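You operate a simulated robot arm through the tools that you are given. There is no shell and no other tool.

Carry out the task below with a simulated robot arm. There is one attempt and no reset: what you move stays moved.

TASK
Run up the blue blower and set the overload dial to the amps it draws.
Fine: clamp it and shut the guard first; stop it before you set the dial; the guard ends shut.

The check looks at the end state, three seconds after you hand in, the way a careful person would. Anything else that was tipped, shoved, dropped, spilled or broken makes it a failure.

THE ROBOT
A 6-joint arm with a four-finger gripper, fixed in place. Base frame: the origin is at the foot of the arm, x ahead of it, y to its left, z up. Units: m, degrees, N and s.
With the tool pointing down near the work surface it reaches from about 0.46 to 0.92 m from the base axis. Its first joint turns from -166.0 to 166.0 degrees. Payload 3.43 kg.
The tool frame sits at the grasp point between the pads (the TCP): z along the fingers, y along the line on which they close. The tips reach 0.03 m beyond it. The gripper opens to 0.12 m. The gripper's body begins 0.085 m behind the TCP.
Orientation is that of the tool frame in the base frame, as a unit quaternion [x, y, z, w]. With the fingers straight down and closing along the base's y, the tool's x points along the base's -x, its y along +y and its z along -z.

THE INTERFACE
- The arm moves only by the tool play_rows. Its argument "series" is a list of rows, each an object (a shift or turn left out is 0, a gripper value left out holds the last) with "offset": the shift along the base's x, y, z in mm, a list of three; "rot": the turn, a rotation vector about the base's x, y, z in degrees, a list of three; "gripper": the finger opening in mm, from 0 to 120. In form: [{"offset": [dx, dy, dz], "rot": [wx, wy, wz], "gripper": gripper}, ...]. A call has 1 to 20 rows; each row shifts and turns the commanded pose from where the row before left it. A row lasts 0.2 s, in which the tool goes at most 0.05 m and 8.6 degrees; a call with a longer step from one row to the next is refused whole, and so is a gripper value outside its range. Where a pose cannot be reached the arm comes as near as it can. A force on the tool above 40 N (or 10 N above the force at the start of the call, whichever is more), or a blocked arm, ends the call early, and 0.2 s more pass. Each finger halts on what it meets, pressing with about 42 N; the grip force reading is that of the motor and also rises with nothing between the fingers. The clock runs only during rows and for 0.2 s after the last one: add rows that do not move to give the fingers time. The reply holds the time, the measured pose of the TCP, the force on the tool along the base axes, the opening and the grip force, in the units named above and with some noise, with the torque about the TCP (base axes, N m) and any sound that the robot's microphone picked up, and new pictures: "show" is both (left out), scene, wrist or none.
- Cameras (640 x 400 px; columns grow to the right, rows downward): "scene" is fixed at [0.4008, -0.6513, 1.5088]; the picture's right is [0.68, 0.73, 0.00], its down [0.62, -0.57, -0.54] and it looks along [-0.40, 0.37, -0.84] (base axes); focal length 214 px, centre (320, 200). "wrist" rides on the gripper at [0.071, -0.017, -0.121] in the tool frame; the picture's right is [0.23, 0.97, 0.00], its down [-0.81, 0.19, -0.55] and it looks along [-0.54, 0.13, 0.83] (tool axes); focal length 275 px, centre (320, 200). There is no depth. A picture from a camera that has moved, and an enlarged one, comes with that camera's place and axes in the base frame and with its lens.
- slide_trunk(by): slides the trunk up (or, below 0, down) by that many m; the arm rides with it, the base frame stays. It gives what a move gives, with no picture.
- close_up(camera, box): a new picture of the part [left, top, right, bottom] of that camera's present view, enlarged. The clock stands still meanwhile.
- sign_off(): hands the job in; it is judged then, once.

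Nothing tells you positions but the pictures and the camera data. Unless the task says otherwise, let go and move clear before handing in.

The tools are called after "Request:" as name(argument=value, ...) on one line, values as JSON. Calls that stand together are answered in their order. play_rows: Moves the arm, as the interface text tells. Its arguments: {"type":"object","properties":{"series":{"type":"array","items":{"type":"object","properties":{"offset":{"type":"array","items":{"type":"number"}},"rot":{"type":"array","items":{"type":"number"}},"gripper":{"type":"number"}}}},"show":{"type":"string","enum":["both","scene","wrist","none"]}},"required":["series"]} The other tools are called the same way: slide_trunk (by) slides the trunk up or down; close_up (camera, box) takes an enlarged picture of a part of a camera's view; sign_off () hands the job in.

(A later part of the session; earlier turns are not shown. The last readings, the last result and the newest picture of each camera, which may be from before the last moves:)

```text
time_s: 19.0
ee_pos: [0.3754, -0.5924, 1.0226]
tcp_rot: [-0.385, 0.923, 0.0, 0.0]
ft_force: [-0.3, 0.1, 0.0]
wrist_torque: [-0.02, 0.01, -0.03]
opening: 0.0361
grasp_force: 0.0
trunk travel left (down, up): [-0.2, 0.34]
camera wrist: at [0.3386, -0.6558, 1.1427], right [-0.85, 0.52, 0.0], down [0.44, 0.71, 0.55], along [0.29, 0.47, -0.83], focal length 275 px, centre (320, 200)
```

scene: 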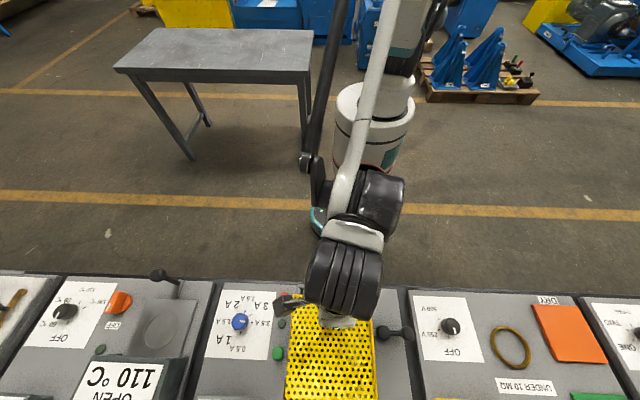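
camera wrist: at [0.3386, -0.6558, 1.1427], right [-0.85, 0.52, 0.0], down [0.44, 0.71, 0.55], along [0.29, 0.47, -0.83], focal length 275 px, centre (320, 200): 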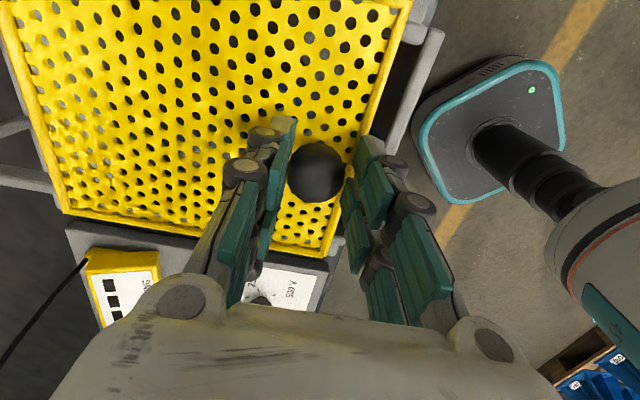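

A narrow gap to the front wall remains. I'll continue in smaller steps to reach the stop.

Request:
play_rows(series=[{"offset": [-4, 4, 0]}, {"offset": [-4, 4, 0]}, {"offset": [-4, 4, 0]}, {"offset": [-3, 3, 0]}, {}], show="wrist")

Request:
close_up(camera="scene", box=[250, 270, 420, 400])

```text
time_s: 20.2
ee_pos: [0.3601, -0.5784, 1.0226]
tcp_rot: [-0.384, 0.923, -0.001, 0.0]
ft_force: [0.0, -1.2, 0.8]
wrist_torque: [0.03, -0.04, -0.04]
opening: 0.0362
grasp_force: 0.4
trunk travel left (down, up): [-0.2, 0.34]
camera wrist: at [0.3236, -0.6407, 1.1426], right [-0.85, 0.52, 0.0], down [0.44, 0.71, 0.55], along [0.29, 0.47, -0.83], focal length 275 px, centre (320, 200)
```

wrist: 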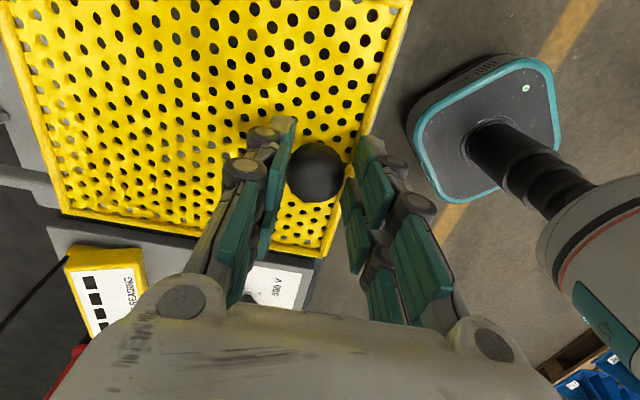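

```text
3.08 times, centred on (335, 335) of scene
camera zoom: at [0.4008, -0.6513, 1.5088], right [0.68, 0.73, 0.0], down [0.62, -0.57, -0.54], along [-0.4, 0.37, -0.84], focal length 660 px, centre (274, -215)
```

zoom: 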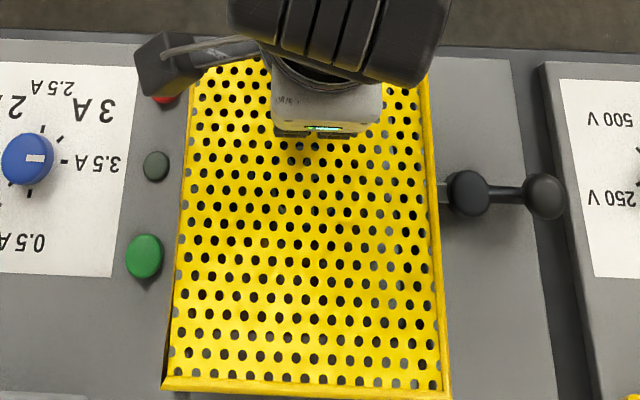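

The guard now covers the nest. I'll pull in tiny steps to check whether it's against its end stop.

Request:
play_rows(series=[{"offset": [-2, 2, 0]}, {"offset": [-2, 2, 0]}, {}], show="wrist")

```text
time_s: 21.0
ee_pos: [0.357, -0.5748, 1.0214]
tcp_rot: [-0.385, 0.923, 0.0, 0.0]
ft_force: [0.4, -0.8, -0.7]
wrist_torque: [0.02, 0.0, 0.02]
opening: 0.0365
grasp_force: 0.3
trunk travel left (down, up): [-0.2, 0.34]
camera wrist: at [0.3198, -0.637, 1.1424], right [-0.85, 0.52, 0.0], down [0.44, 0.71, 0.55], along [0.29, 0.47, -0.83], focal length 275 px, centre (320, 200)
```

wrist: 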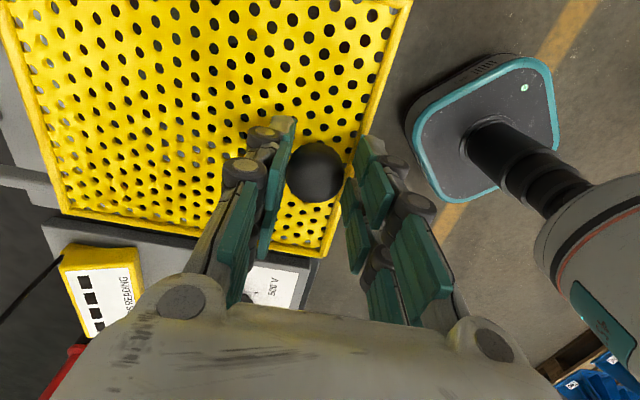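

Request:
play_rows(series=[{"offset": [-2, 2, 0]}, {"offset": [-2, 2, 0]}, {}], show="none")

Request:
close_up(camera="wrist", box=[280, 0, 520, 300])

```text
time_s: 21.8
ee_pos: [0.3524, -0.5713, 1.023]
tcp_rot: [-0.383, 0.924, 0.0, -0.001]
ft_force: [1.4, -0.5, -0.4]
wrist_torque: [0.02, -0.03, 0.0]
opening: 0.0364
grasp_force: 0.1
trunk travel left (down, up): [-0.2, 0.34]
```

```text
1.33 times, centred on (400, 150) of wrist
camera zoom: at [0.3158, -0.6329, 1.1424], right [-0.85, 0.52, 0.0], down [0.44, 0.71, 0.55], along [0.29, 0.47, -0.83], focal length 367 px, centre (213, 267)
```

zoom: 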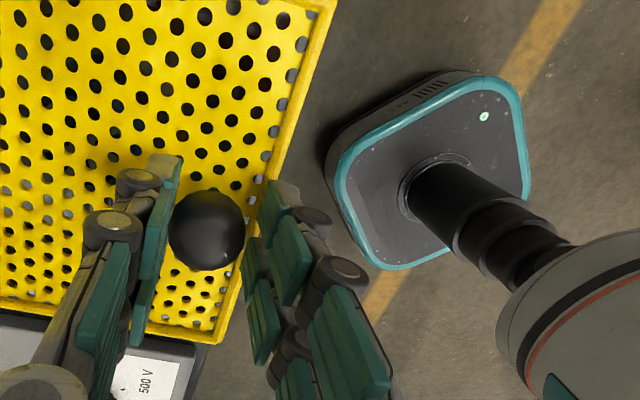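

Request:
close_up(camera="scene", box=[260, 275, 400, 365])

Request:
close_up(camera="scene", box=[250, 350, 420, 400])

```text
4.44 times, centred on (330, 320) of scene
camera zoom: at [0.4008, -0.6513, 1.5088], right [0.68, 0.73, 0.0], down [0.62, -0.57, -0.54], along [-0.4, 0.37, -0.84], focal length 953 px, centre (276, -333)
```

zoom: 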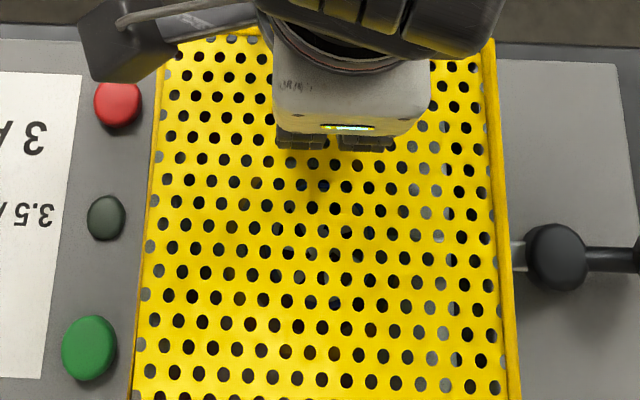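

```text
3.76 times, centred on (335, 375) of scene
camera zoom: at [0.4008, -0.6513, 1.5088], right [0.68, 0.73, 0.0], down [0.62, -0.57, -0.54], along [-0.4, 0.37, -0.84], focal length 807 px, centre (264, -459)
```

zoom: 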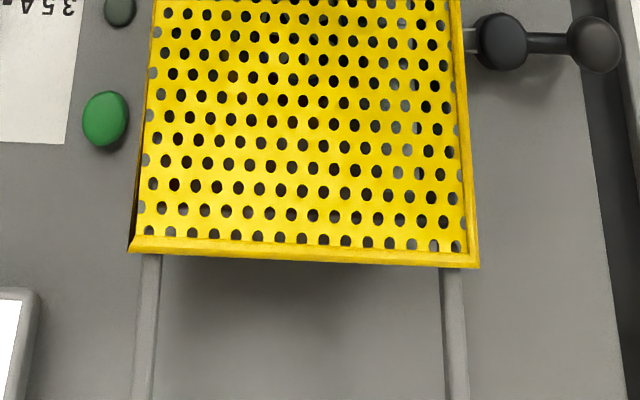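

The leading edge is about flush with the front wall. I'll try another few millimetres, watching the force for the end stop.

Request:
play_rows(series=[{"offset": [-2, 2, 0]}, {"offset": [-2, 2, 0]}, {}], show="none")

Request:
close_up(camera="scene", box=[250, 350, 420, 400])

```text
time_s: 22.6
ee_pos: [0.3495, -0.5672, 1.0229]
tcp_rot: [-0.384, 0.923, 0.0, 0.0]
ft_force: [6.8, -9.2, 5.1]
wrist_torque: [-0.38, -0.26, 0.02]
opening: 0.0432
grasp_force: 5.9
trunk travel left (down, up): [-0.2, 0.34]
```

```text
3.76 times, centred on (335, 375) of scene
camera zoom: at [0.4008, -0.6513, 1.5088], right [0.68, 0.73, 0.0], down [0.62, -0.57, -0.54], along [-0.4, 0.37, -0.84], focal length 807 px, centre (264, -459)
```

zoom: 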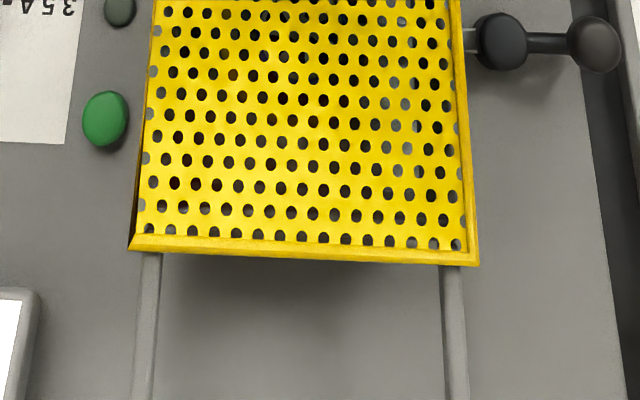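

The force rose to about 11 N and the fingers were pushed apart, so the guard is fully shut against its stop. I'll back off, release, lift, close the fingers and move above the green button at about (0.355, -0.744).

Request:
play_rows(series=[{"offset": [2, -2, 0], "gripper": 60}, {"gripper": 60}, {"offset": [0, 0, 40]}, {"offset": [0, 0, 40], "gripper": 0}, {"offset": [1, -44, 0]}, {"offset": [1, -44, 0]}, {"offset": [1, -44, 0]}, {"offset": [1, -43, 0]}, {}], show="both")

Request:
close_up(camera="wrist", box=[160, 20, 480, 220])

Request:
close_up(camera="scene", box=[60, 330, 400, 400])

```text
time_s: 24.6
ee_pos: [0.3542, -0.7437, 1.1023]
tcp_rot: [-0.384, 0.923, 0.0, 0.001]
ft_force: [-0.1, -0.2, -0.7]
wrist_torque: [0.01, -0.02, 0.02]
opening: 0.0
grasp_force: 33.3
trunk travel left (down, up): [-0.2, 0.34]
camera wrist: at [0.3179, -0.8061, 1.222], right [-0.85, 0.52, 0.0], down [0.44, 0.71, 0.55], along [0.29, 0.47, -0.83], focal length 275 px, centre (320, 200)
```

scene: 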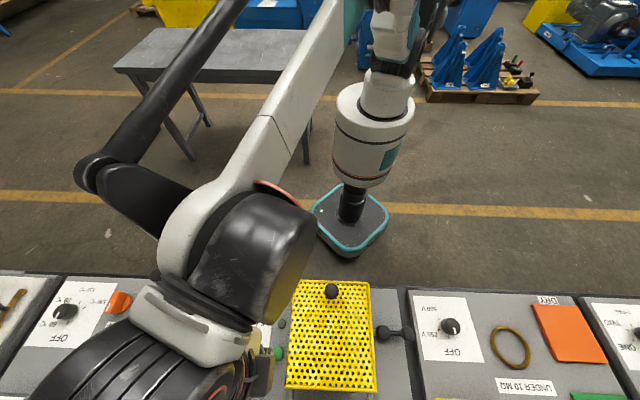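
wrist: 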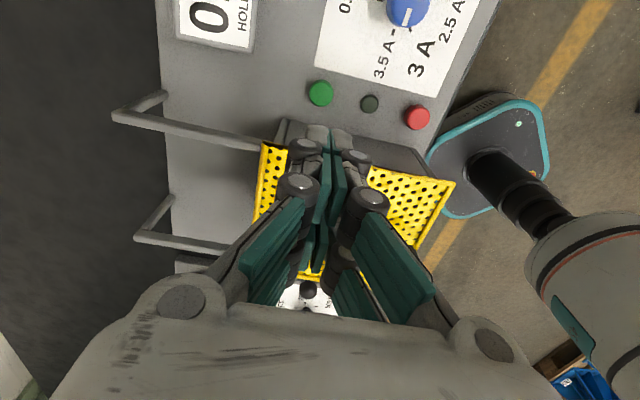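

```text
2.00 times, centred on (320, 120) of wrist
camera zoom: at [0.3179, -0.8061, 1.222], right [-0.85, 0.52, 0.0], down [0.44, 0.71, 0.55], along [0.29, 0.47, -0.83], focal length 551 px, centre (320, 360)
```

zoom: 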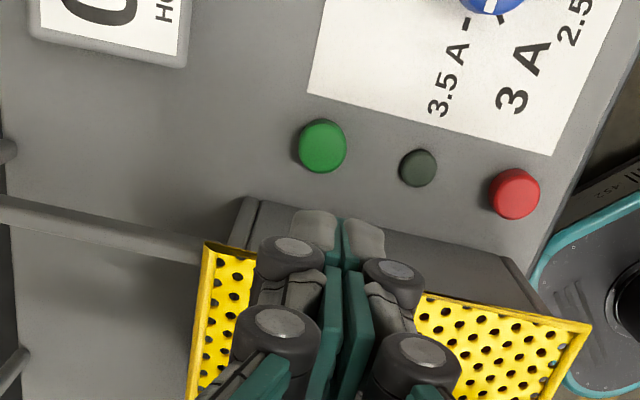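

```text
1.88 times, centred on (230, 365) of scene
camera zoom: at [0.4008, -0.6513, 1.5088], right [0.68, 0.73, 0.0], down [0.62, -0.57, -0.54], along [-0.4, 0.37, -0.84], focal length 404 px, centre (489, -111)
```

zoom: 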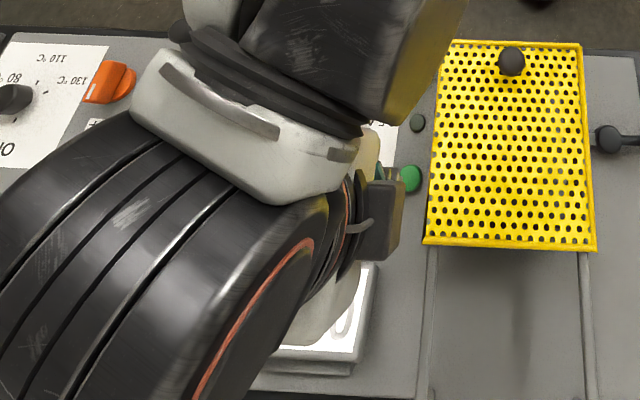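

The guard is shut with the clamp underneath, and the green button is at (0.355, -0.743), directly under the closed fingers. I'll come down close above it.

Request:
play_rows(series=[{"offset": [0, 0, -42]}, {"offset": [0, 0, -42]}, {"offset": [0, 0, -42]}, {"offset": [0, 0, -34]}, {}], show="wrist")

Request:
close_up(camera="wrist", box=[200, 80, 440, 230])

```text
time_s: 25.8
ee_pos: [0.3559, -0.7417, 0.9426]
tcp_rot: [-0.384, 0.923, -0.001, 0.0]
ft_force: [0.0, -1.4, 0.2]
wrist_torque: [0.0, -0.04, -0.01]
opening: 0.0
grasp_force: 33.0
trunk travel left (down, up): [-0.2, 0.34]
camera wrist: at [0.3182, -0.8054, 1.0612], right [-0.85, 0.52, 0.0], down [0.44, 0.71, 0.55], along [0.29, 0.47, -0.83], focal length 275 px, centre (320, 200)
```

wrist: 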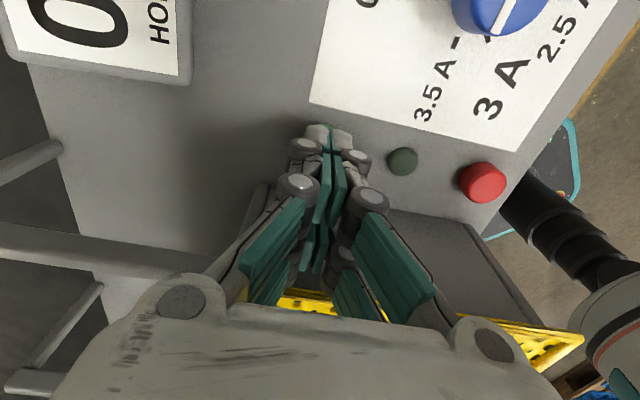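

```text
2.67 times, centred on (320, 155) of wrist
camera zoom: at [0.3182, -0.8054, 1.0612], right [-0.85, 0.52, 0.0], down [0.44, 0.71, 0.55], along [0.29, 0.47, -0.83], focal length 734 px, centre (320, 320)
```

zoom: 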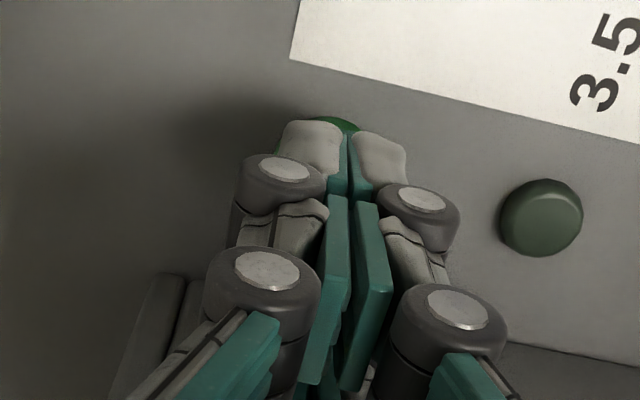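

The fingertips are right over the green button (a sliver of it is visible beyond them). I'll press down in small steps.

Request:
play_rows(series=[{"offset": [0, 0, -6]}, {"offset": [0, 0, -5]}, {"offset": [0, 0, -4]}, {"offset": [0, 0, -3]}, {"offset": [0, 0, -3]}, {"offset": [0, 0, -3]}, {}], show="wrist")

```text
time_s: 27.4
ee_pos: [0.3546, -0.743, 0.9193]
tcp_rot: [-0.385, 0.923, 0.0, 0.0]
ft_force: [-0.3, -0.1, 2.3]
wrist_torque: [-0.01, 0.03, -0.02]
opening: 0.0059
grasp_force: 33.3
trunk travel left (down, up): [-0.2, 0.34]
heard: click
camera wrist: at [0.3178, -0.806, 1.0383], right [-0.85, 0.52, 0.0], down [0.44, 0.71, 0.55], along [0.29, 0.47, -0.83], focal length 275 px, centre (320, 200)
```

wrist: 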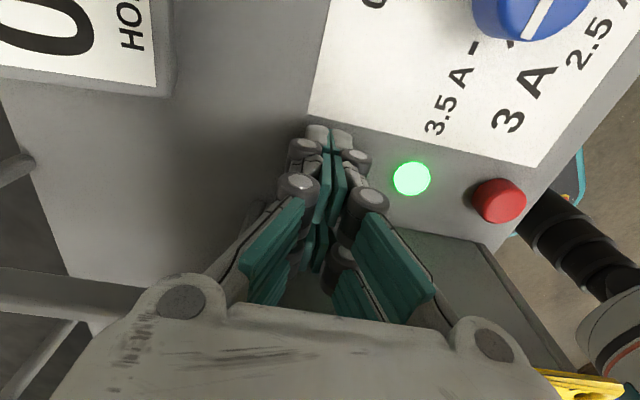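

A click was heard and the lamp is lit: the blower is running. I'll lift off and move above the red button, letting it run up, then read the display.

Request:
play_rows(series=[{"offset": [0, 0, 45]}, {"offset": [0, 0, 45]}, {"offset": [0, 0, 45]}, {"offset": [-28, 28, 0]}, {"offset": [-28, 28, 0]}, {"offset": [-28, 27, 0]}, {}], show="both")

Request:
close_up(camera="scene", box=[60, 330, 400, 400])

Request:
close_up(camera="scene", box=[180, 280, 400, 370])

```text
time_s: 29.0
ee_pos: [0.2711, -0.6589, 1.0534]
tcp_rot: [-0.384, 0.923, 0.0, -0.001]
ft_force: [0.5, 0.3, 0.6]
wrist_torque: [0.0, 0.0, -0.02]
opening: 0.0
grasp_force: 33.6
trunk travel left (down, up): [-0.2, 0.34]
camera wrist: at [0.2335, -0.7223, 1.1732], right [-0.85, 0.52, 0.0], down [0.44, 0.71, 0.55], along [0.29, 0.47, -0.83], focal length 275 px, centre (320, 200)
```

scene: 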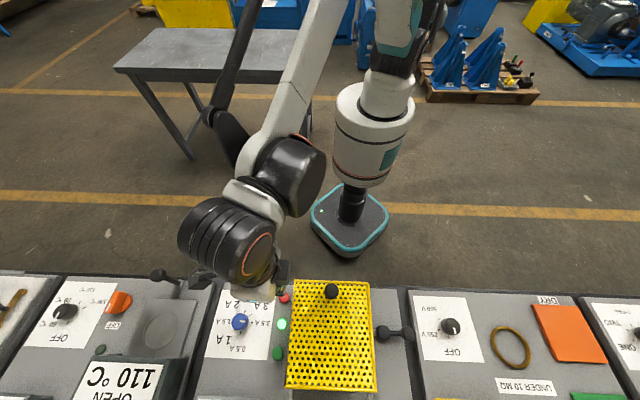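
wrist: 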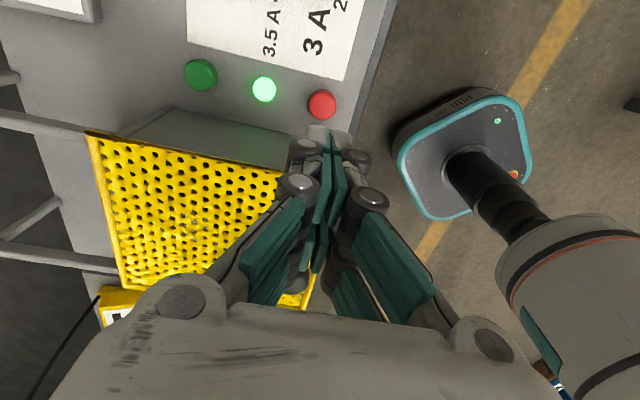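

```text
1.88 times, centred on (230, 365) of scene
camera zoom: at [0.4008, -0.6513, 1.5088], right [0.68, 0.73, 0.0], down [0.62, -0.57, -0.54], along [-0.4, 0.37, -0.84], focal length 404 px, centre (489, -111)
```

zoom: 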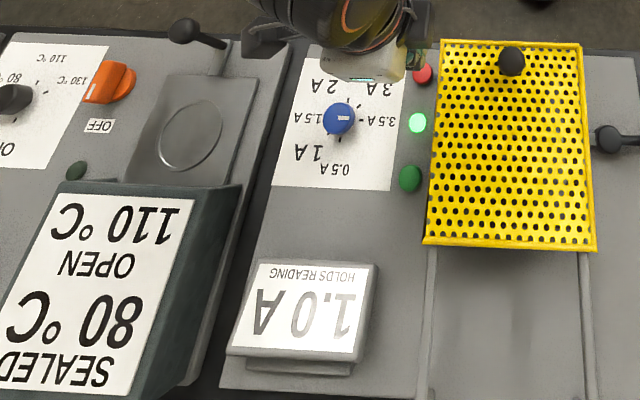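

```text
2.91 times, centred on (290, 325) of scene
camera zoom: at [0.4008, -0.6513, 1.5088], right [0.68, 0.73, 0.0], down [0.62, -0.57, -0.54], along [-0.4, 0.37, -0.84], focal length 624 px, centre (407, -164)
```

zoom: 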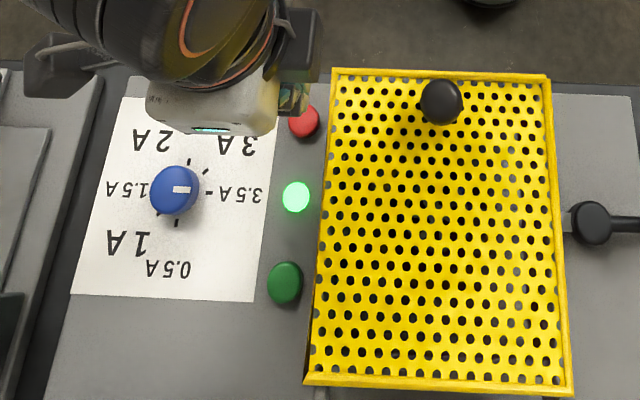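

The display shows 1.0 A and is probably still rising. I'll wait in place while it runs up.

Request:
play_rows(series=[{}, {}, {}, {}, {}, {}, {}, {}, {}, {}], show="none")

Request:
close_up(camera="scene", box=[60, 330, 400, 400])

```text
time_s: 31.2
ee_pos: [0.2702, -0.6594, 1.0533]
tcp_rot: [-0.384, 0.923, 0.0, 0.001]
ft_force: [0.6, 0.3, -0.3]
wrist_torque: [-0.03, 0.0, -0.02]
opening: 0.0001
grasp_force: 33.4
trunk travel left (down, up): [-0.2, 0.34]
```

```text
1.88 times, centred on (230, 365) of scene
camera zoom: at [0.4008, -0.6513, 1.5088], right [0.68, 0.73, 0.0], down [0.62, -0.57, -0.54], along [-0.4, 0.37, -0.84], focal length 404 px, centre (489, -111)
```

zoom: 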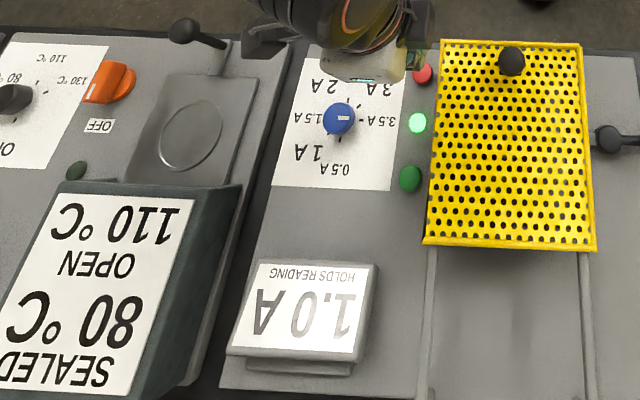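

It still reads 1.0 A. I'll wait some more to be sure it's steady.

Request:
play_rows(series=[{}, {}, {}, {}, {}, {}, {}, {}, {}, {}, {}, {}, {}, {}, {}, {}, {}, {}, {}, {}], show="none")

Request:
close_up(camera="scene", box=[90, 340, 330, 400])

```text
time_s: 35.4
ee_pos: [0.271, -0.6603, 1.0534]
tcp_rot: [-0.384, 0.923, 0.0, -0.001]
ft_force: [-0.2, 0.2, 0.7]
wrist_torque: [-0.03, 0.0, 0.03]
opening: 0.0001
grasp_force: 33.4
trunk travel left (down, up): [-0.2, 0.34]
```

```text
2.67 times, centred on (210, 370) of scene
camera zoom: at [0.4008, -0.6513, 1.5088], right [0.68, 0.73, 0.0], down [0.62, -0.57, -0.54], along [-0.4, 0.37, -0.84], focal length 572 px, centre (613, -253)
```

zoom: 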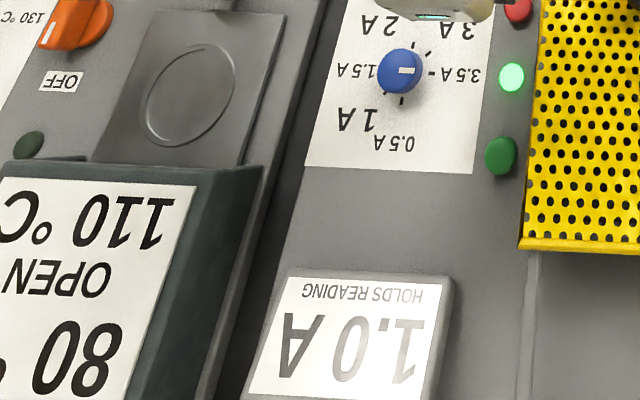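

The reading is steady at 1.0 A. Now I press the red stop button, which is straight below the fingertips.

Request:
play_rows(series=[{"offset": [0, 0, -40]}, {"offset": [0, 0, -40]}, {"offset": [0, 0, -33]}, {"offset": [0, 0, -6]}, {"offset": [0, 0, -5]}, {"offset": [0, 0, -4]}, {"offset": [0, 0, -3]}, {"offset": [0, 0, -3]}, {}], show="wrist")

```text
time_s: 37.4
ee_pos: [0.2707, -0.6602, 0.9188]
tcp_rot: [-0.384, 0.923, -0.001, 0.0]
ft_force: [-0.3, 0.5, 1.6]
wrist_torque: [0.04, -0.01, 0.04]
opening: 0.006
grasp_force: 33.8
trunk travel left (down, up): [-0.2, 0.34]
camera wrist: at [0.2339, -0.723, 1.0392], right [-0.85, 0.52, 0.0], down [0.44, 0.71, 0.55], along [0.29, 0.47, -0.83], focal length 275 px, centre (320, 200)
```

wrist: 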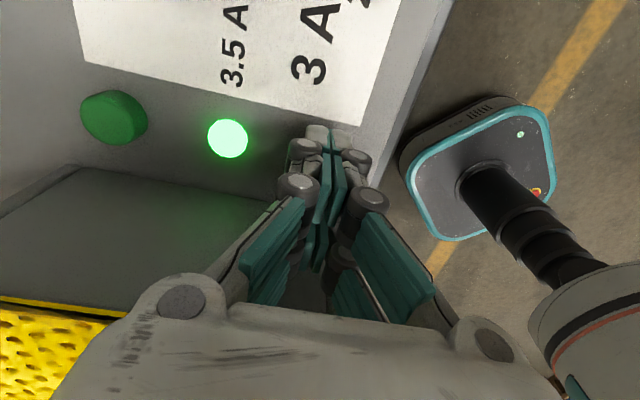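

The lamp is still on, with light contact. I'll press a little deeper.

Request:
play_rows(series=[{"offset": [0, 0, -1.5]}, {"offset": [0, 0, -1.5]}, {}], show="wrist")

```text
time_s: 38.2
ee_pos: [0.2708, -0.6595, 0.9168]
tcp_rot: [-0.384, 0.923, 0.0, 0.0]
ft_force: [-0.6, -0.7, 2.8]
wrist_torque: [0.01, -0.02, 0.04]
opening: 0.0059
grasp_force: 33.5
trunk travel left (down, up): [-0.2, 0.34]
heard: click
camera wrist: at [0.2339, -0.7229, 1.0365], right [-0.85, 0.52, 0.0], down [0.44, 0.71, 0.55], along [0.29, 0.47, -0.83], focal length 275 px, centre (320, 200)
```

wrist: 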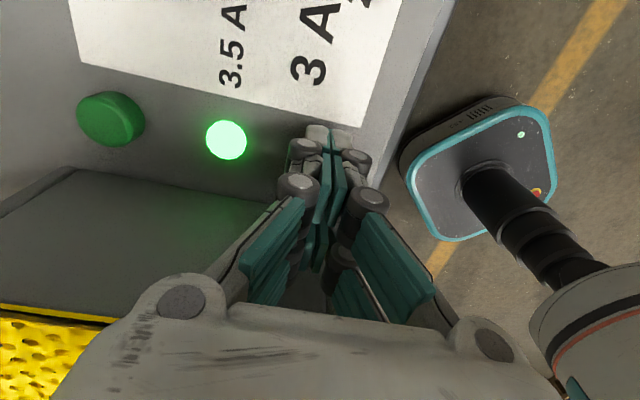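

A click was heard; the lamp may go out as the blower runs down. I'll lift off and check the lamp and display.

Request:
play_rows(series=[{"offset": [0, 0, 30]}, {"offset": [0, 0, 45]}, {"offset": [0, 0, 45]}, {}, {}], show="wrist")

Request:
close_up(camera="scene", box=[90, 330, 400, 400])

```text
time_s: 39.4
ee_pos: [0.2707, -0.66, 1.0357]
tcp_rot: [-0.384, 0.924, 0.0, 0.0]
ft_force: [0.5, -0.6, 0.2]
wrist_torque: [0.05, 0.0, 0.03]
opening: 0.0002
grasp_force: 33.6
trunk travel left (down, up): [-0.2, 0.34]
camera wrist: at [0.2343, -0.7226, 1.1557], right [-0.85, 0.52, 0.0], down [0.44, 0.71, 0.55], along [0.29, 0.47, -0.83], focal length 275 px, centre (320, 200)
```

wrist: 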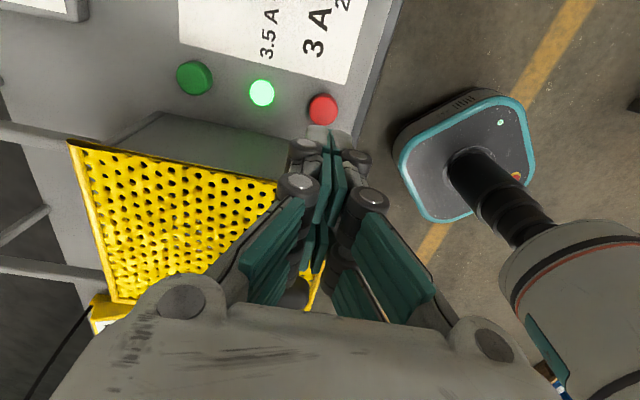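

```text
2.06 times, centred on (245, 365) of scene
camera zoom: at [0.4008, -0.6513, 1.5088], right [0.68, 0.73, 0.0], down [0.62, -0.57, -0.54], along [-0.4, 0.37, -0.84], focal length 443 px, centre (475, -141)
```

zoom: 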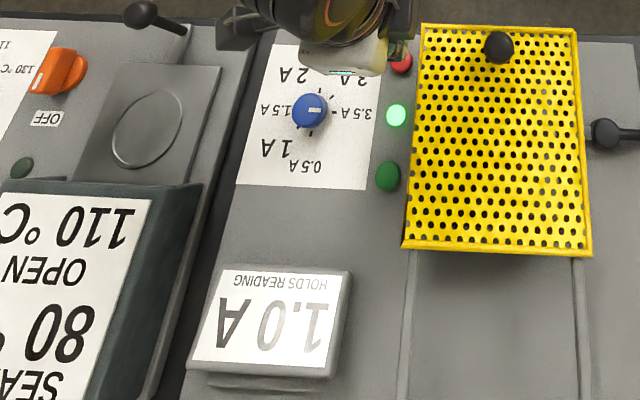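

The lamp is still lit; I'll wait a little to see whether it's coasting down before pressing again.

Request:
play_rows(series=[{}, {}, {}, {}, {}, {}, {}, {}, {}, {}, {}, {}, {}, {}, {}], show="none")

Request:
close_up(camera="scene", box=[90, 330, 400, 400])

Request:
close_up(camera="scene", box=[260, 280, 390, 370])

```text
time_s: 42.6
ee_pos: [0.272, -0.6581, 1.0361]
tcp_rot: [-0.385, 0.923, 0.001, 0.0]
ft_force: [-0.9, 0.3, 0.5]
wrist_torque: [-0.04, -0.03, 0.0]
opening: 0.0001
grasp_force: 33.2
trunk travel left (down, up): [-0.2, 0.34]
```

```text
2.06 times, centred on (245, 365) of scene
camera zoom: at [0.4008, -0.6513, 1.5088], right [0.68, 0.73, 0.0], down [0.62, -0.57, -0.54], along [-0.4, 0.37, -0.84], focal length 443 px, centre (475, -141)
```

zoom: 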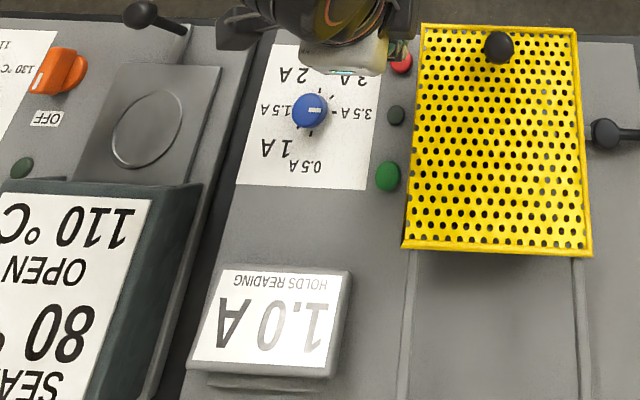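

```text
4.44 times, centred on (325, 325) of scene
camera zoom: at [0.4008, -0.6513, 1.5088], right [0.68, 0.73, 0.0], down [0.62, -0.57, -0.54], along [-0.4, 0.37, -0.84], focal length 953 px, centre (298, -356)
```

zoom: 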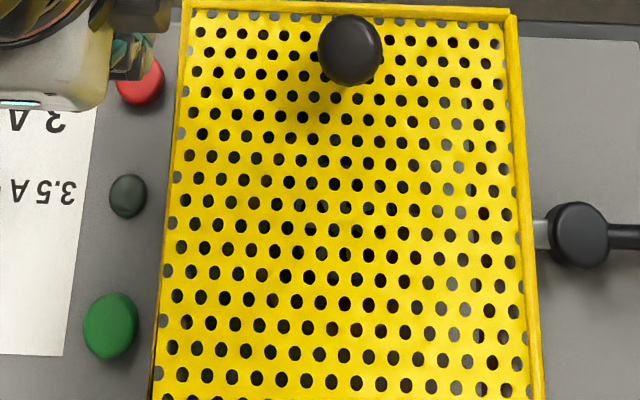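

The lamp has gone out and the display holds 1.0 A, so the blower is stopped. Next I move over the blue dial at about (0.241, -0.775), opening the fingers and turning the tool back to -45° so I can turn the dial in stages from 3.5 A to 1 A.

Request:
play_rows(series=[{"offset": [-2.6, -9.7, 2], "rot": [0, 0, -7.5], "gripper": 70}, {"offset": [-2.6, -9.7, 2], "rot": [0, 0, -7.5]}, {"offset": [-2.6, -9.7, 2], "rot": [0, 0, -7.5]}, {"offset": [-2.6, -9.7, 0], "rot": [0, 0, -7.5]}, {"offset": [-2.6, -9.7, 0], "rot": [0, 0, -7.5]}, {"offset": [-2.6, -9.7, 0], "rot": [0, 0, -7.5]}, {"offset": [-2.6, -9.7, 0], "rot": [0, 0, -7.5]}, {"offset": [-2.6, -9.7, 0], "rot": [0, 0, -7.5]}, {"offset": [-2.6, -9.7, 0], "rot": [0, 0, -7.5]}, {"offset": [-2.6, -9.7, 0], "rot": [0, 0, -7.5]}, {"offset": [-2.6, -9.7, 0], "rot": [0, 0, -7.5]}, {"offset": [-2.6, -9.7, 0], "rot": [0, 0, -7.5]}, {}], show="both")

Request:
close_up(camera="wrist", box=[160, 40, 480, 240])

```text
time_s: 45.4
ee_pos: [0.2399, -0.7765, 1.044]
tcp_rot: [0.382, 0.924, 0.0, 0.001]
ft_force: [1.5, 0.1, -0.1]
wrist_torque: [-0.02, 0.01, -0.03]
opening: 0.07
grasp_force: 0.1
trunk travel left (down, up): [-0.2, 0.34]
camera wrist: at [0.1783, -0.7389, 1.1622], right [0.52, 0.85, 0.0], down [0.71, -0.44, 0.55], along [0.47, -0.29, -0.83], focal length 275 px, centre (320, 200)
```

scene: 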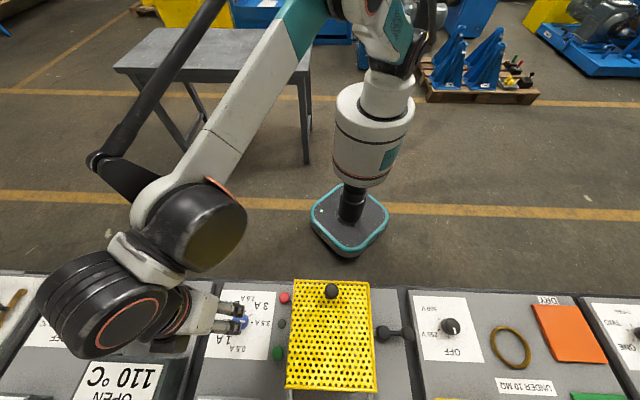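
wrist: 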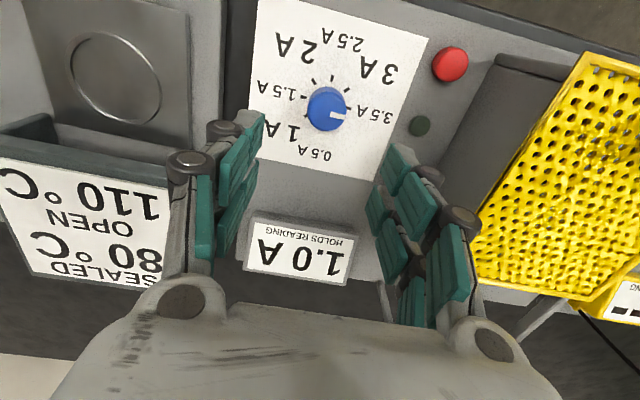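

```text
2.00 times, centred on (320, 140) of wrist
camera zoom: at [0.1783, -0.7389, 1.1622], right [0.52, 0.85, 0.0], down [0.71, -0.44, 0.55], along [0.47, -0.29, -0.83], focal length 551 px, centre (320, 320)
```

zoom: 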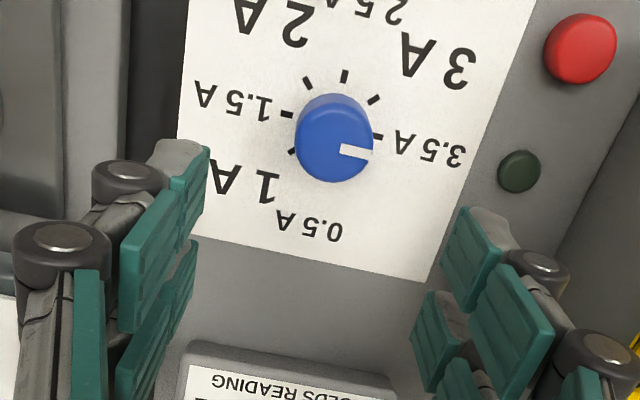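

The dial's center works out to about (0.2425, -0.772) with its top near z = 0.92, and its pointer is at 3.5 A. I'll center over it and lower so the open fingers straddle it.

Request:
play_rows(series=[{"offset": [2.8, 4.6, -20], "gripper": 60}, {"offset": [0, 0, -36]}, {"offset": [0, 0, -36]}, {}], show="wrist")

Request:
close_up(camera="wrist", box=[200, 80, 440, 230])

```text
time_s: 46.4
ee_pos: [0.2427, -0.7715, 0.9497]
tcp_rot: [0.381, 0.924, 0.0, 0.0]
ft_force: [0.3, -0.1, -0.5]
wrist_torque: [0.02, 0.03, -0.01]
opening: 0.06
grasp_force: 0.2
trunk travel left (down, up): [-0.2, 0.34]
camera wrist: at [0.1808, -0.7344, 1.0692], right [0.52, 0.85, 0.0], down [0.71, -0.44, 0.55], along [0.47, -0.29, -0.83], focal length 275 px, centre (320, 200)
```

wrist: 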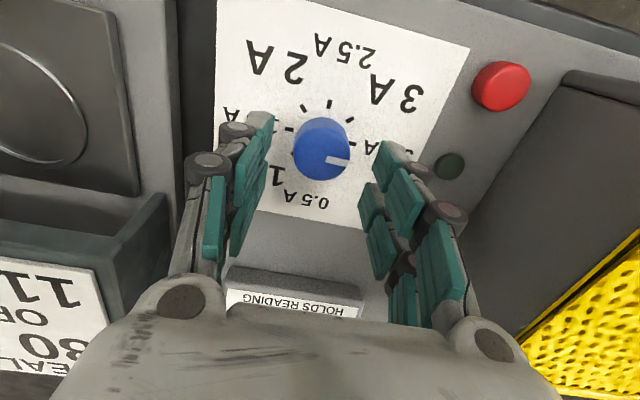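

```text
2.67 times, centred on (320, 155) of wrist
camera zoom: at [0.1808, -0.7344, 1.0692], right [0.52, 0.85, 0.0], down [0.71, -0.44, 0.55], along [0.47, -0.29, -0.83], focal length 734 px, centre (320, 320)
```

zoom: 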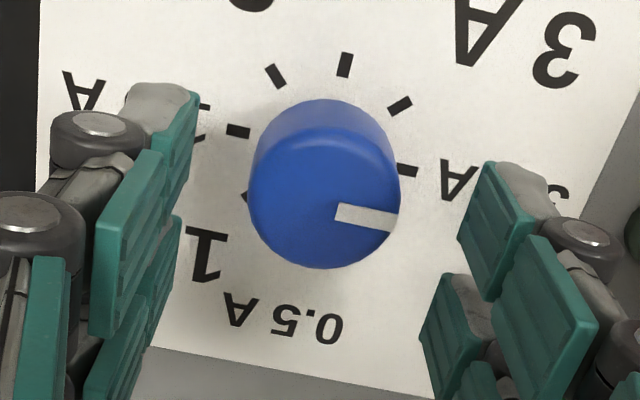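

The TCP is centered on the dial axis. I'll lower to grip depth and close on the knob.

Request:
play_rows(series=[{"offset": [0, 0, -18]}, {"offset": [0, 0, -17]}, {"gripper": 45}, {"gripper": 25}, {}, {}], show="wrist")

Request:
close_up(camera="wrist", box=[200, 100, 440, 250])

```text
time_s: 47.8
ee_pos: [0.2422, -0.7721, 0.9153]
tcp_rot: [0.381, 0.924, 0.0, 0.0]
ft_force: [0.3, 3.0, 0.2]
wrist_torque: [0.26, 0.04, -0.01]
opening: 0.0342
grasp_force: 44.9
trunk travel left (down, up): [-0.2, 0.34]
camera wrist: at [0.1811, -0.7341, 1.0348], right [0.52, 0.85, 0.0], down [0.71, -0.44, 0.55], along [0.47, -0.29, -0.83], focal length 275 px, centre (320, 200)
```

wrist: 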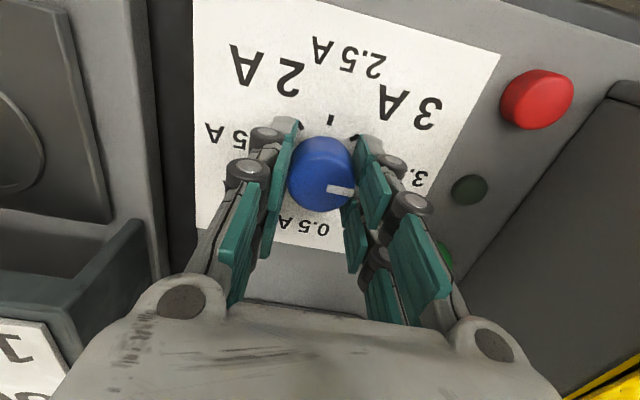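

```text
2.67 times, centred on (320, 175) of wrist
camera zoom: at [0.1811, -0.7341, 1.0348], right [0.52, 0.85, 0.0], down [0.71, -0.44, 0.55], along [0.47, -0.29, -0.83], focal length 734 px, centre (320, 267)
```

zoom: 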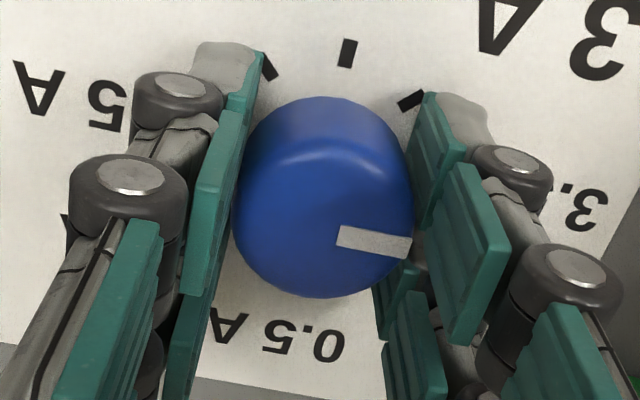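

The knob is gripped (34 mm). I'll begin turning it counter-clockwise (seen from above), toward lower amps along the scale, and check that it follows.

Request:
play_rows(series=[{"rot": [0, 0, 7.5]}, {"rot": [0, 0, 7.5]}, {"rot": [0, 0, 7.5]}, {"rot": [0, 0, 7.5]}, {}], show="wrist")

Request:
close_up(camera="wrist", box=[200, 100, 440, 250])

```text
time_s: 49.0
ee_pos: [0.2434, -0.7717, 0.9154]
tcp_rot: [0.128, 0.992, 0.001, 0.001]
ft_force: [-0.1, 17.6, -13.2]
wrist_torque: [0.52, -0.11, -0.06]
opening: 0.0342
grasp_force: 45.5
trunk travel left (down, up): [-0.2, 0.34]
camera wrist: at [0.1709, -0.7698, 1.0348], right [0.02, 1.0, 0.0], down [0.83, -0.02, 0.55], along [0.55, -0.01, -0.83], focal length 275 px, centre (320, 200)
```

wrist: 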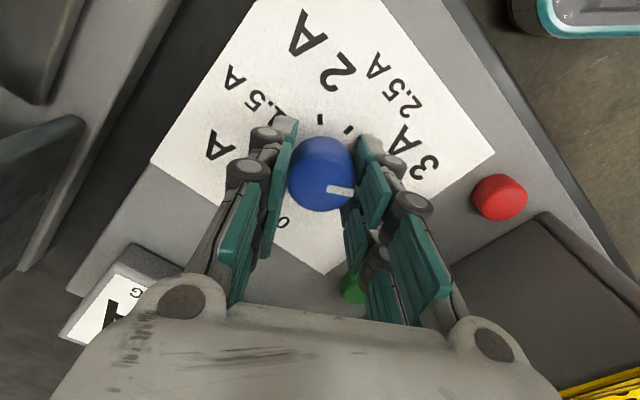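

```text
2.67 times, centred on (320, 175) of wrist
camera zoom: at [0.1709, -0.7698, 1.0348], right [0.02, 1.0, 0.0], down [0.83, -0.02, 0.55], along [0.55, -0.01, -0.83], focal length 734 px, centre (320, 267)
```

zoom: 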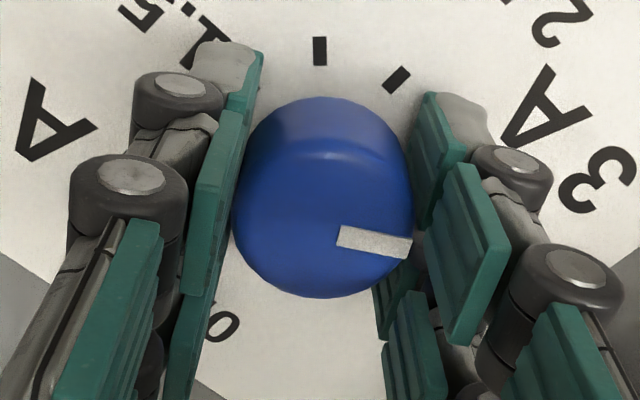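

The dial follows the grip, now heading toward 3 A and beyond. There's some side force, so I'll ease the tool slightly in that direction as I keep turning.

Request:
play_rows(series=[{"offset": [0, 0.7, -0.3], "rot": [0, 0, 7.5]}, {"offset": [0, 0.7, -0.3], "rot": [0, 0, 7.5]}, {}], show="none")

```text
time_s: 49.8
ee_pos: [0.2429, -0.7699, 0.9156]
tcp_rot: [-0.001, 1.0, -0.001, 0.0]
ft_force: [3.9, 7.2, -2.7]
wrist_torque: [0.14, -0.1, 0.0]
opening: 0.0341
grasp_force: 45.3
trunk travel left (down, up): [-0.2, 0.34]
```

The force eased. I'll continue to the end of this first stage (yaw +45°).

Request:
play_rows(series=[{"rot": [0, 0, 7.5]}, {"rot": [0, 0, 7.5]}, {"rot": [0, 0, 7.5]}, {}], show="none")

Request:
play_rows(series=[{"rot": [0, 0, 7.5]}, {"rot": [0, 0, 7.5]}, {"rot": [0, 0, 7.5]}, {}], show="both")

```text
time_s: 50.8
ee_pos: [0.2429, -0.77, 0.9151]
tcp_rot: [-0.197, 0.98, 0.0, 0.0]
ft_force: [2.0, 13.1, -6.8]
wrist_torque: [0.5, -0.05, -0.01]
opening: 0.0338
grasp_force: 45.0
trunk travel left (down, up): [-0.2, 0.34]
```

```text
time_s: 51.8
ee_pos: [0.2423, -0.7692, 0.9148]
tcp_rot: [-0.384, 0.923, 0.001, 0.0]
ft_force: [-2.9, 25.8, -14.5]
wrist_torque: [0.6, 0.05, -0.05]
opening: 0.0341
grasp_force: 44.8
trunk travel left (down, up): [-0.2, 0.34]
camera wrist: at [0.2053, -0.8322, 1.0348], right [-0.85, 0.52, 0.0], down [0.44, 0.71, 0.55], along [0.29, 0.47, -0.83], focal length 275 px, centre (320, 200)
```

scene: 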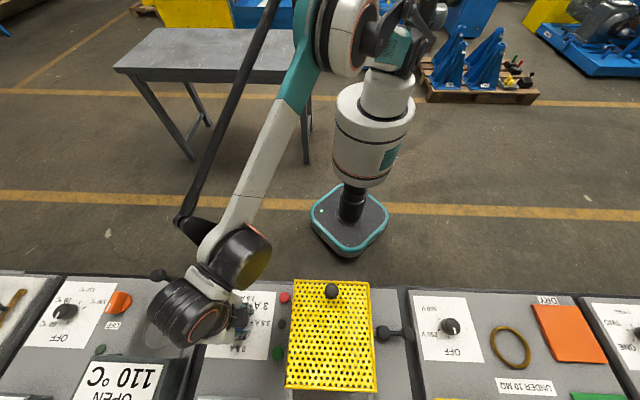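
wrist: 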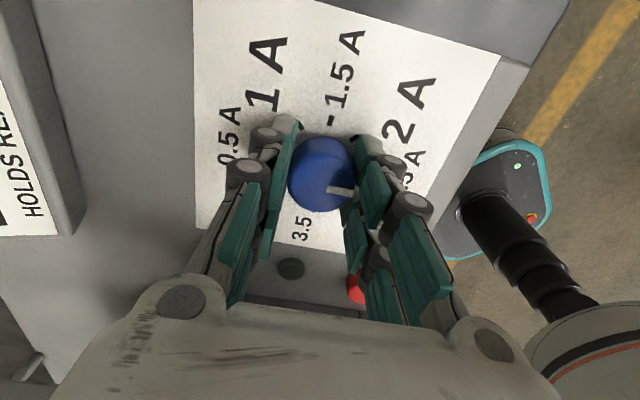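

The pointer has turned 90° (from 3.5 A to about 2.5 A). I'll open the fingers, recenter, and check the dial before winding the wrist back for the next stage.

Request:
play_rows(series=[{"gripper": 60}, {"offset": [0, -1.4, 0.6]}, {}], show="none")

Request:
close_up(camera="wrist", box=[200, 100, 440, 250])

```text
time_s: 52.6
ee_pos: [0.2422, -0.7723, 0.9145]
tcp_rot: [-0.385, 0.923, 0.0, 0.0]
ft_force: [0.0, -0.6, 0.0]
wrist_torque: [0.04, 0.03, -0.02]
opening: 0.0602
grasp_force: 0.0
trunk travel left (down, up): [-0.2, 0.34]
```

```text
2.67 times, centred on (320, 175) of wrist
camera zoom: at [0.2053, -0.8349, 1.0352], right [-0.85, 0.52, 0.0], down [0.44, 0.71, 0.55], along [0.29, 0.47, -0.83], focal length 734 px, centre (320, 267)
```

zoom: 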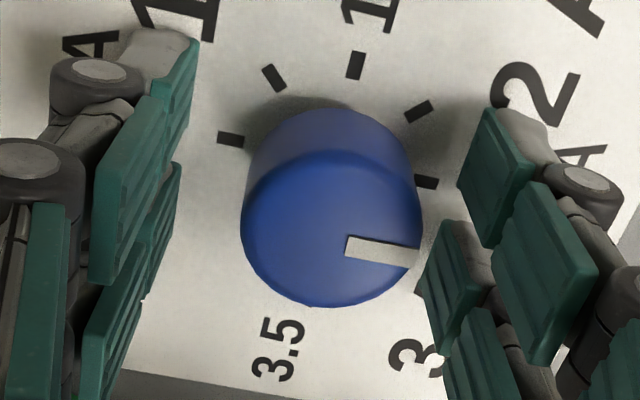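

The pointer now lines up with the 2.5 A tick. I'll wind the wrist back 90° with the fingers open around the knob, then regrip.

Request:
play_rows(series=[{"offset": [0.4, 0.8, 0], "rot": [0, 0, -7.5]}, {"rot": [0, 0, -7.5]}, {"rot": [0, 0, -7.5]}, {"rot": [0, 0, -7.5]}, {"rot": [0, 0, -7.5]}, {"rot": [0, 0, -7.5]}, {"rot": [0, 0, -7.5]}, {"rot": [0, 0, -7.5]}, {"rot": [0, 0, -7.5]}, {"rot": [0, 0, -7.5]}, {"rot": [0, 0, -7.5]}, {"rot": [0, 0, -7.5]}, {}], show="none")

Request:
close_up(camera="wrist", box=[200, 100, 440, 250])

```text
time_s: 55.4
ee_pos: [0.2421, -0.7711, 0.9152]
tcp_rot: [0.382, 0.924, 0.0, 0.0]
ft_force: [0.1, 0.1, -0.4]
wrist_torque: [0.01, -0.02, 0.0]
opening: 0.0597
grasp_force: 0.1
trunk travel left (down, up): [-0.2, 0.34]
```

```text
2.67 times, centred on (320, 175) of wrist
camera zoom: at [0.1814, -0.7332, 1.0351], right [0.52, 0.85, 0.0], down [0.71, -0.44, 0.55], along [0.47, -0.29, -0.83], focal length 734 px, centre (320, 267)
```

zoom: 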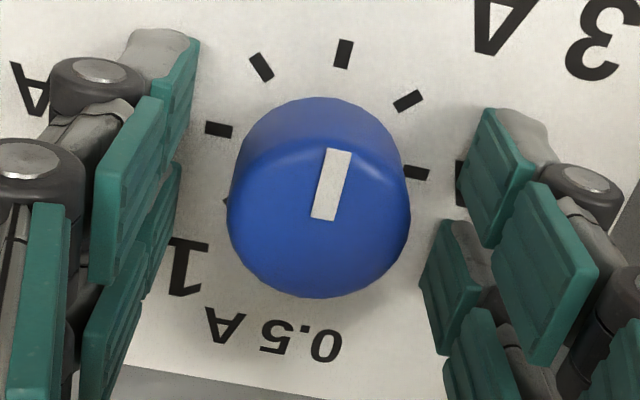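

The pointer shows 2.5 A. I'll regrip and turn the next 90°.

Request:
play_rows(series=[{"gripper": 45}, {"gripper": 25}, {}, {"rot": [0, 0, 7.5]}, {"rot": [0, 0, 7.5]}, {"rot": [0, 0, 7.5]}, {"offset": [0, 0.3, 0], "rot": [0, 0, 7.5]}, {}], show="none")

```text
time_s: 57.2
ee_pos: [0.2422, -0.7708, 0.9146]
tcp_rot: [0.129, 0.992, 0.0, 0.0]
ft_force: [-4.5, 1.6, -3.3]
wrist_torque: [0.06, 0.34, 0.0]
opening: 0.0341
grasp_force: 45.3
trunk travel left (down, up): [-0.2, 0.34]
```

Forces are small. I'll carry on turning through the rest of this stage.

Request:
play_rows(series=[{"rot": [0, 0, 7.5]}, {"rot": [0, 0, 7.5]}, {"rot": [0, 0, 7.5]}, {"rot": [0, 0, 7.5]}, {}], show="none")

Request:
play_rows(series=[{"rot": [0, 0, 7.5]}, {"rot": [0, 0, 7.5]}, {"rot": [0, 0, 7.5]}, {"rot": [0, 0, 7.5]}, {}], show="none")

Request:
play_rows(series=[{"gripper": 60}, {}, {}], show="none")

Request:
close_up(camera="wrist", box=[200, 100, 440, 250])

```text
time_s: 58.4
ee_pos: [0.2414, -0.7702, 0.9141]
tcp_rot: [-0.132, 0.991, 0.001, 0.0]
ft_force: [-9.2, 17.5, -13.9]
wrist_torque: [0.47, 0.37, -0.06]
opening: 0.034
grasp_force: 45.0
trunk travel left (down, up): [-0.2, 0.34]
```

```text
time_s: 59.2
ee_pos: [0.2426, -0.7696, 0.9143]
tcp_rot: [-0.31, 0.951, 0.002, -0.001]
ft_force: [-4.1, 7.2, -4.5]
wrist_torque: [0.19, 0.49, -0.03]
opening: 0.0338
grasp_force: 44.9
trunk travel left (down, up): [-0.2, 0.34]
stopped in row 4: the force on the tool passed its limit at 41 N (the readings are from after the stop); the commanded pose is now the measured one
```

```text
time_s: 60.0
ee_pos: [0.2425, -0.7706, 0.9152]
tcp_rot: [-0.311, 0.951, 0.0, 0.0]
ft_force: [-0.4, -0.1, 0.3]
wrist_torque: [0.02, 0.01, 0.0]
opening: 0.0603
grasp_force: 0.1
trunk travel left (down, up): [-0.2, 0.34]
```

```text
2.67 times, centred on (320, 175) of wrist
camera zoom: at [0.1964, -0.8267, 1.0347], right [-0.76, 0.65, 0.0], down [0.54, 0.63, 0.55], along [0.36, 0.42, -0.83], focal length 734 px, centre (320, 267)
```

zoom: 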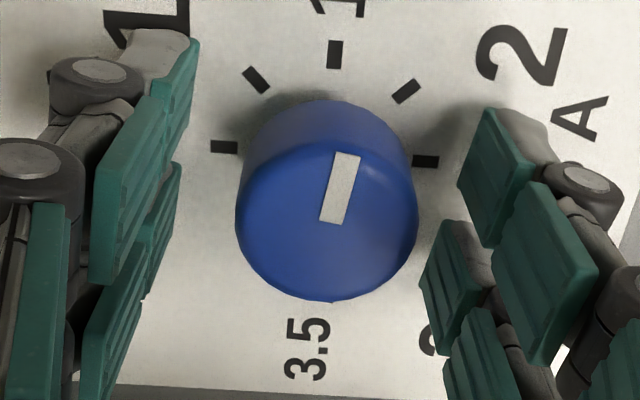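

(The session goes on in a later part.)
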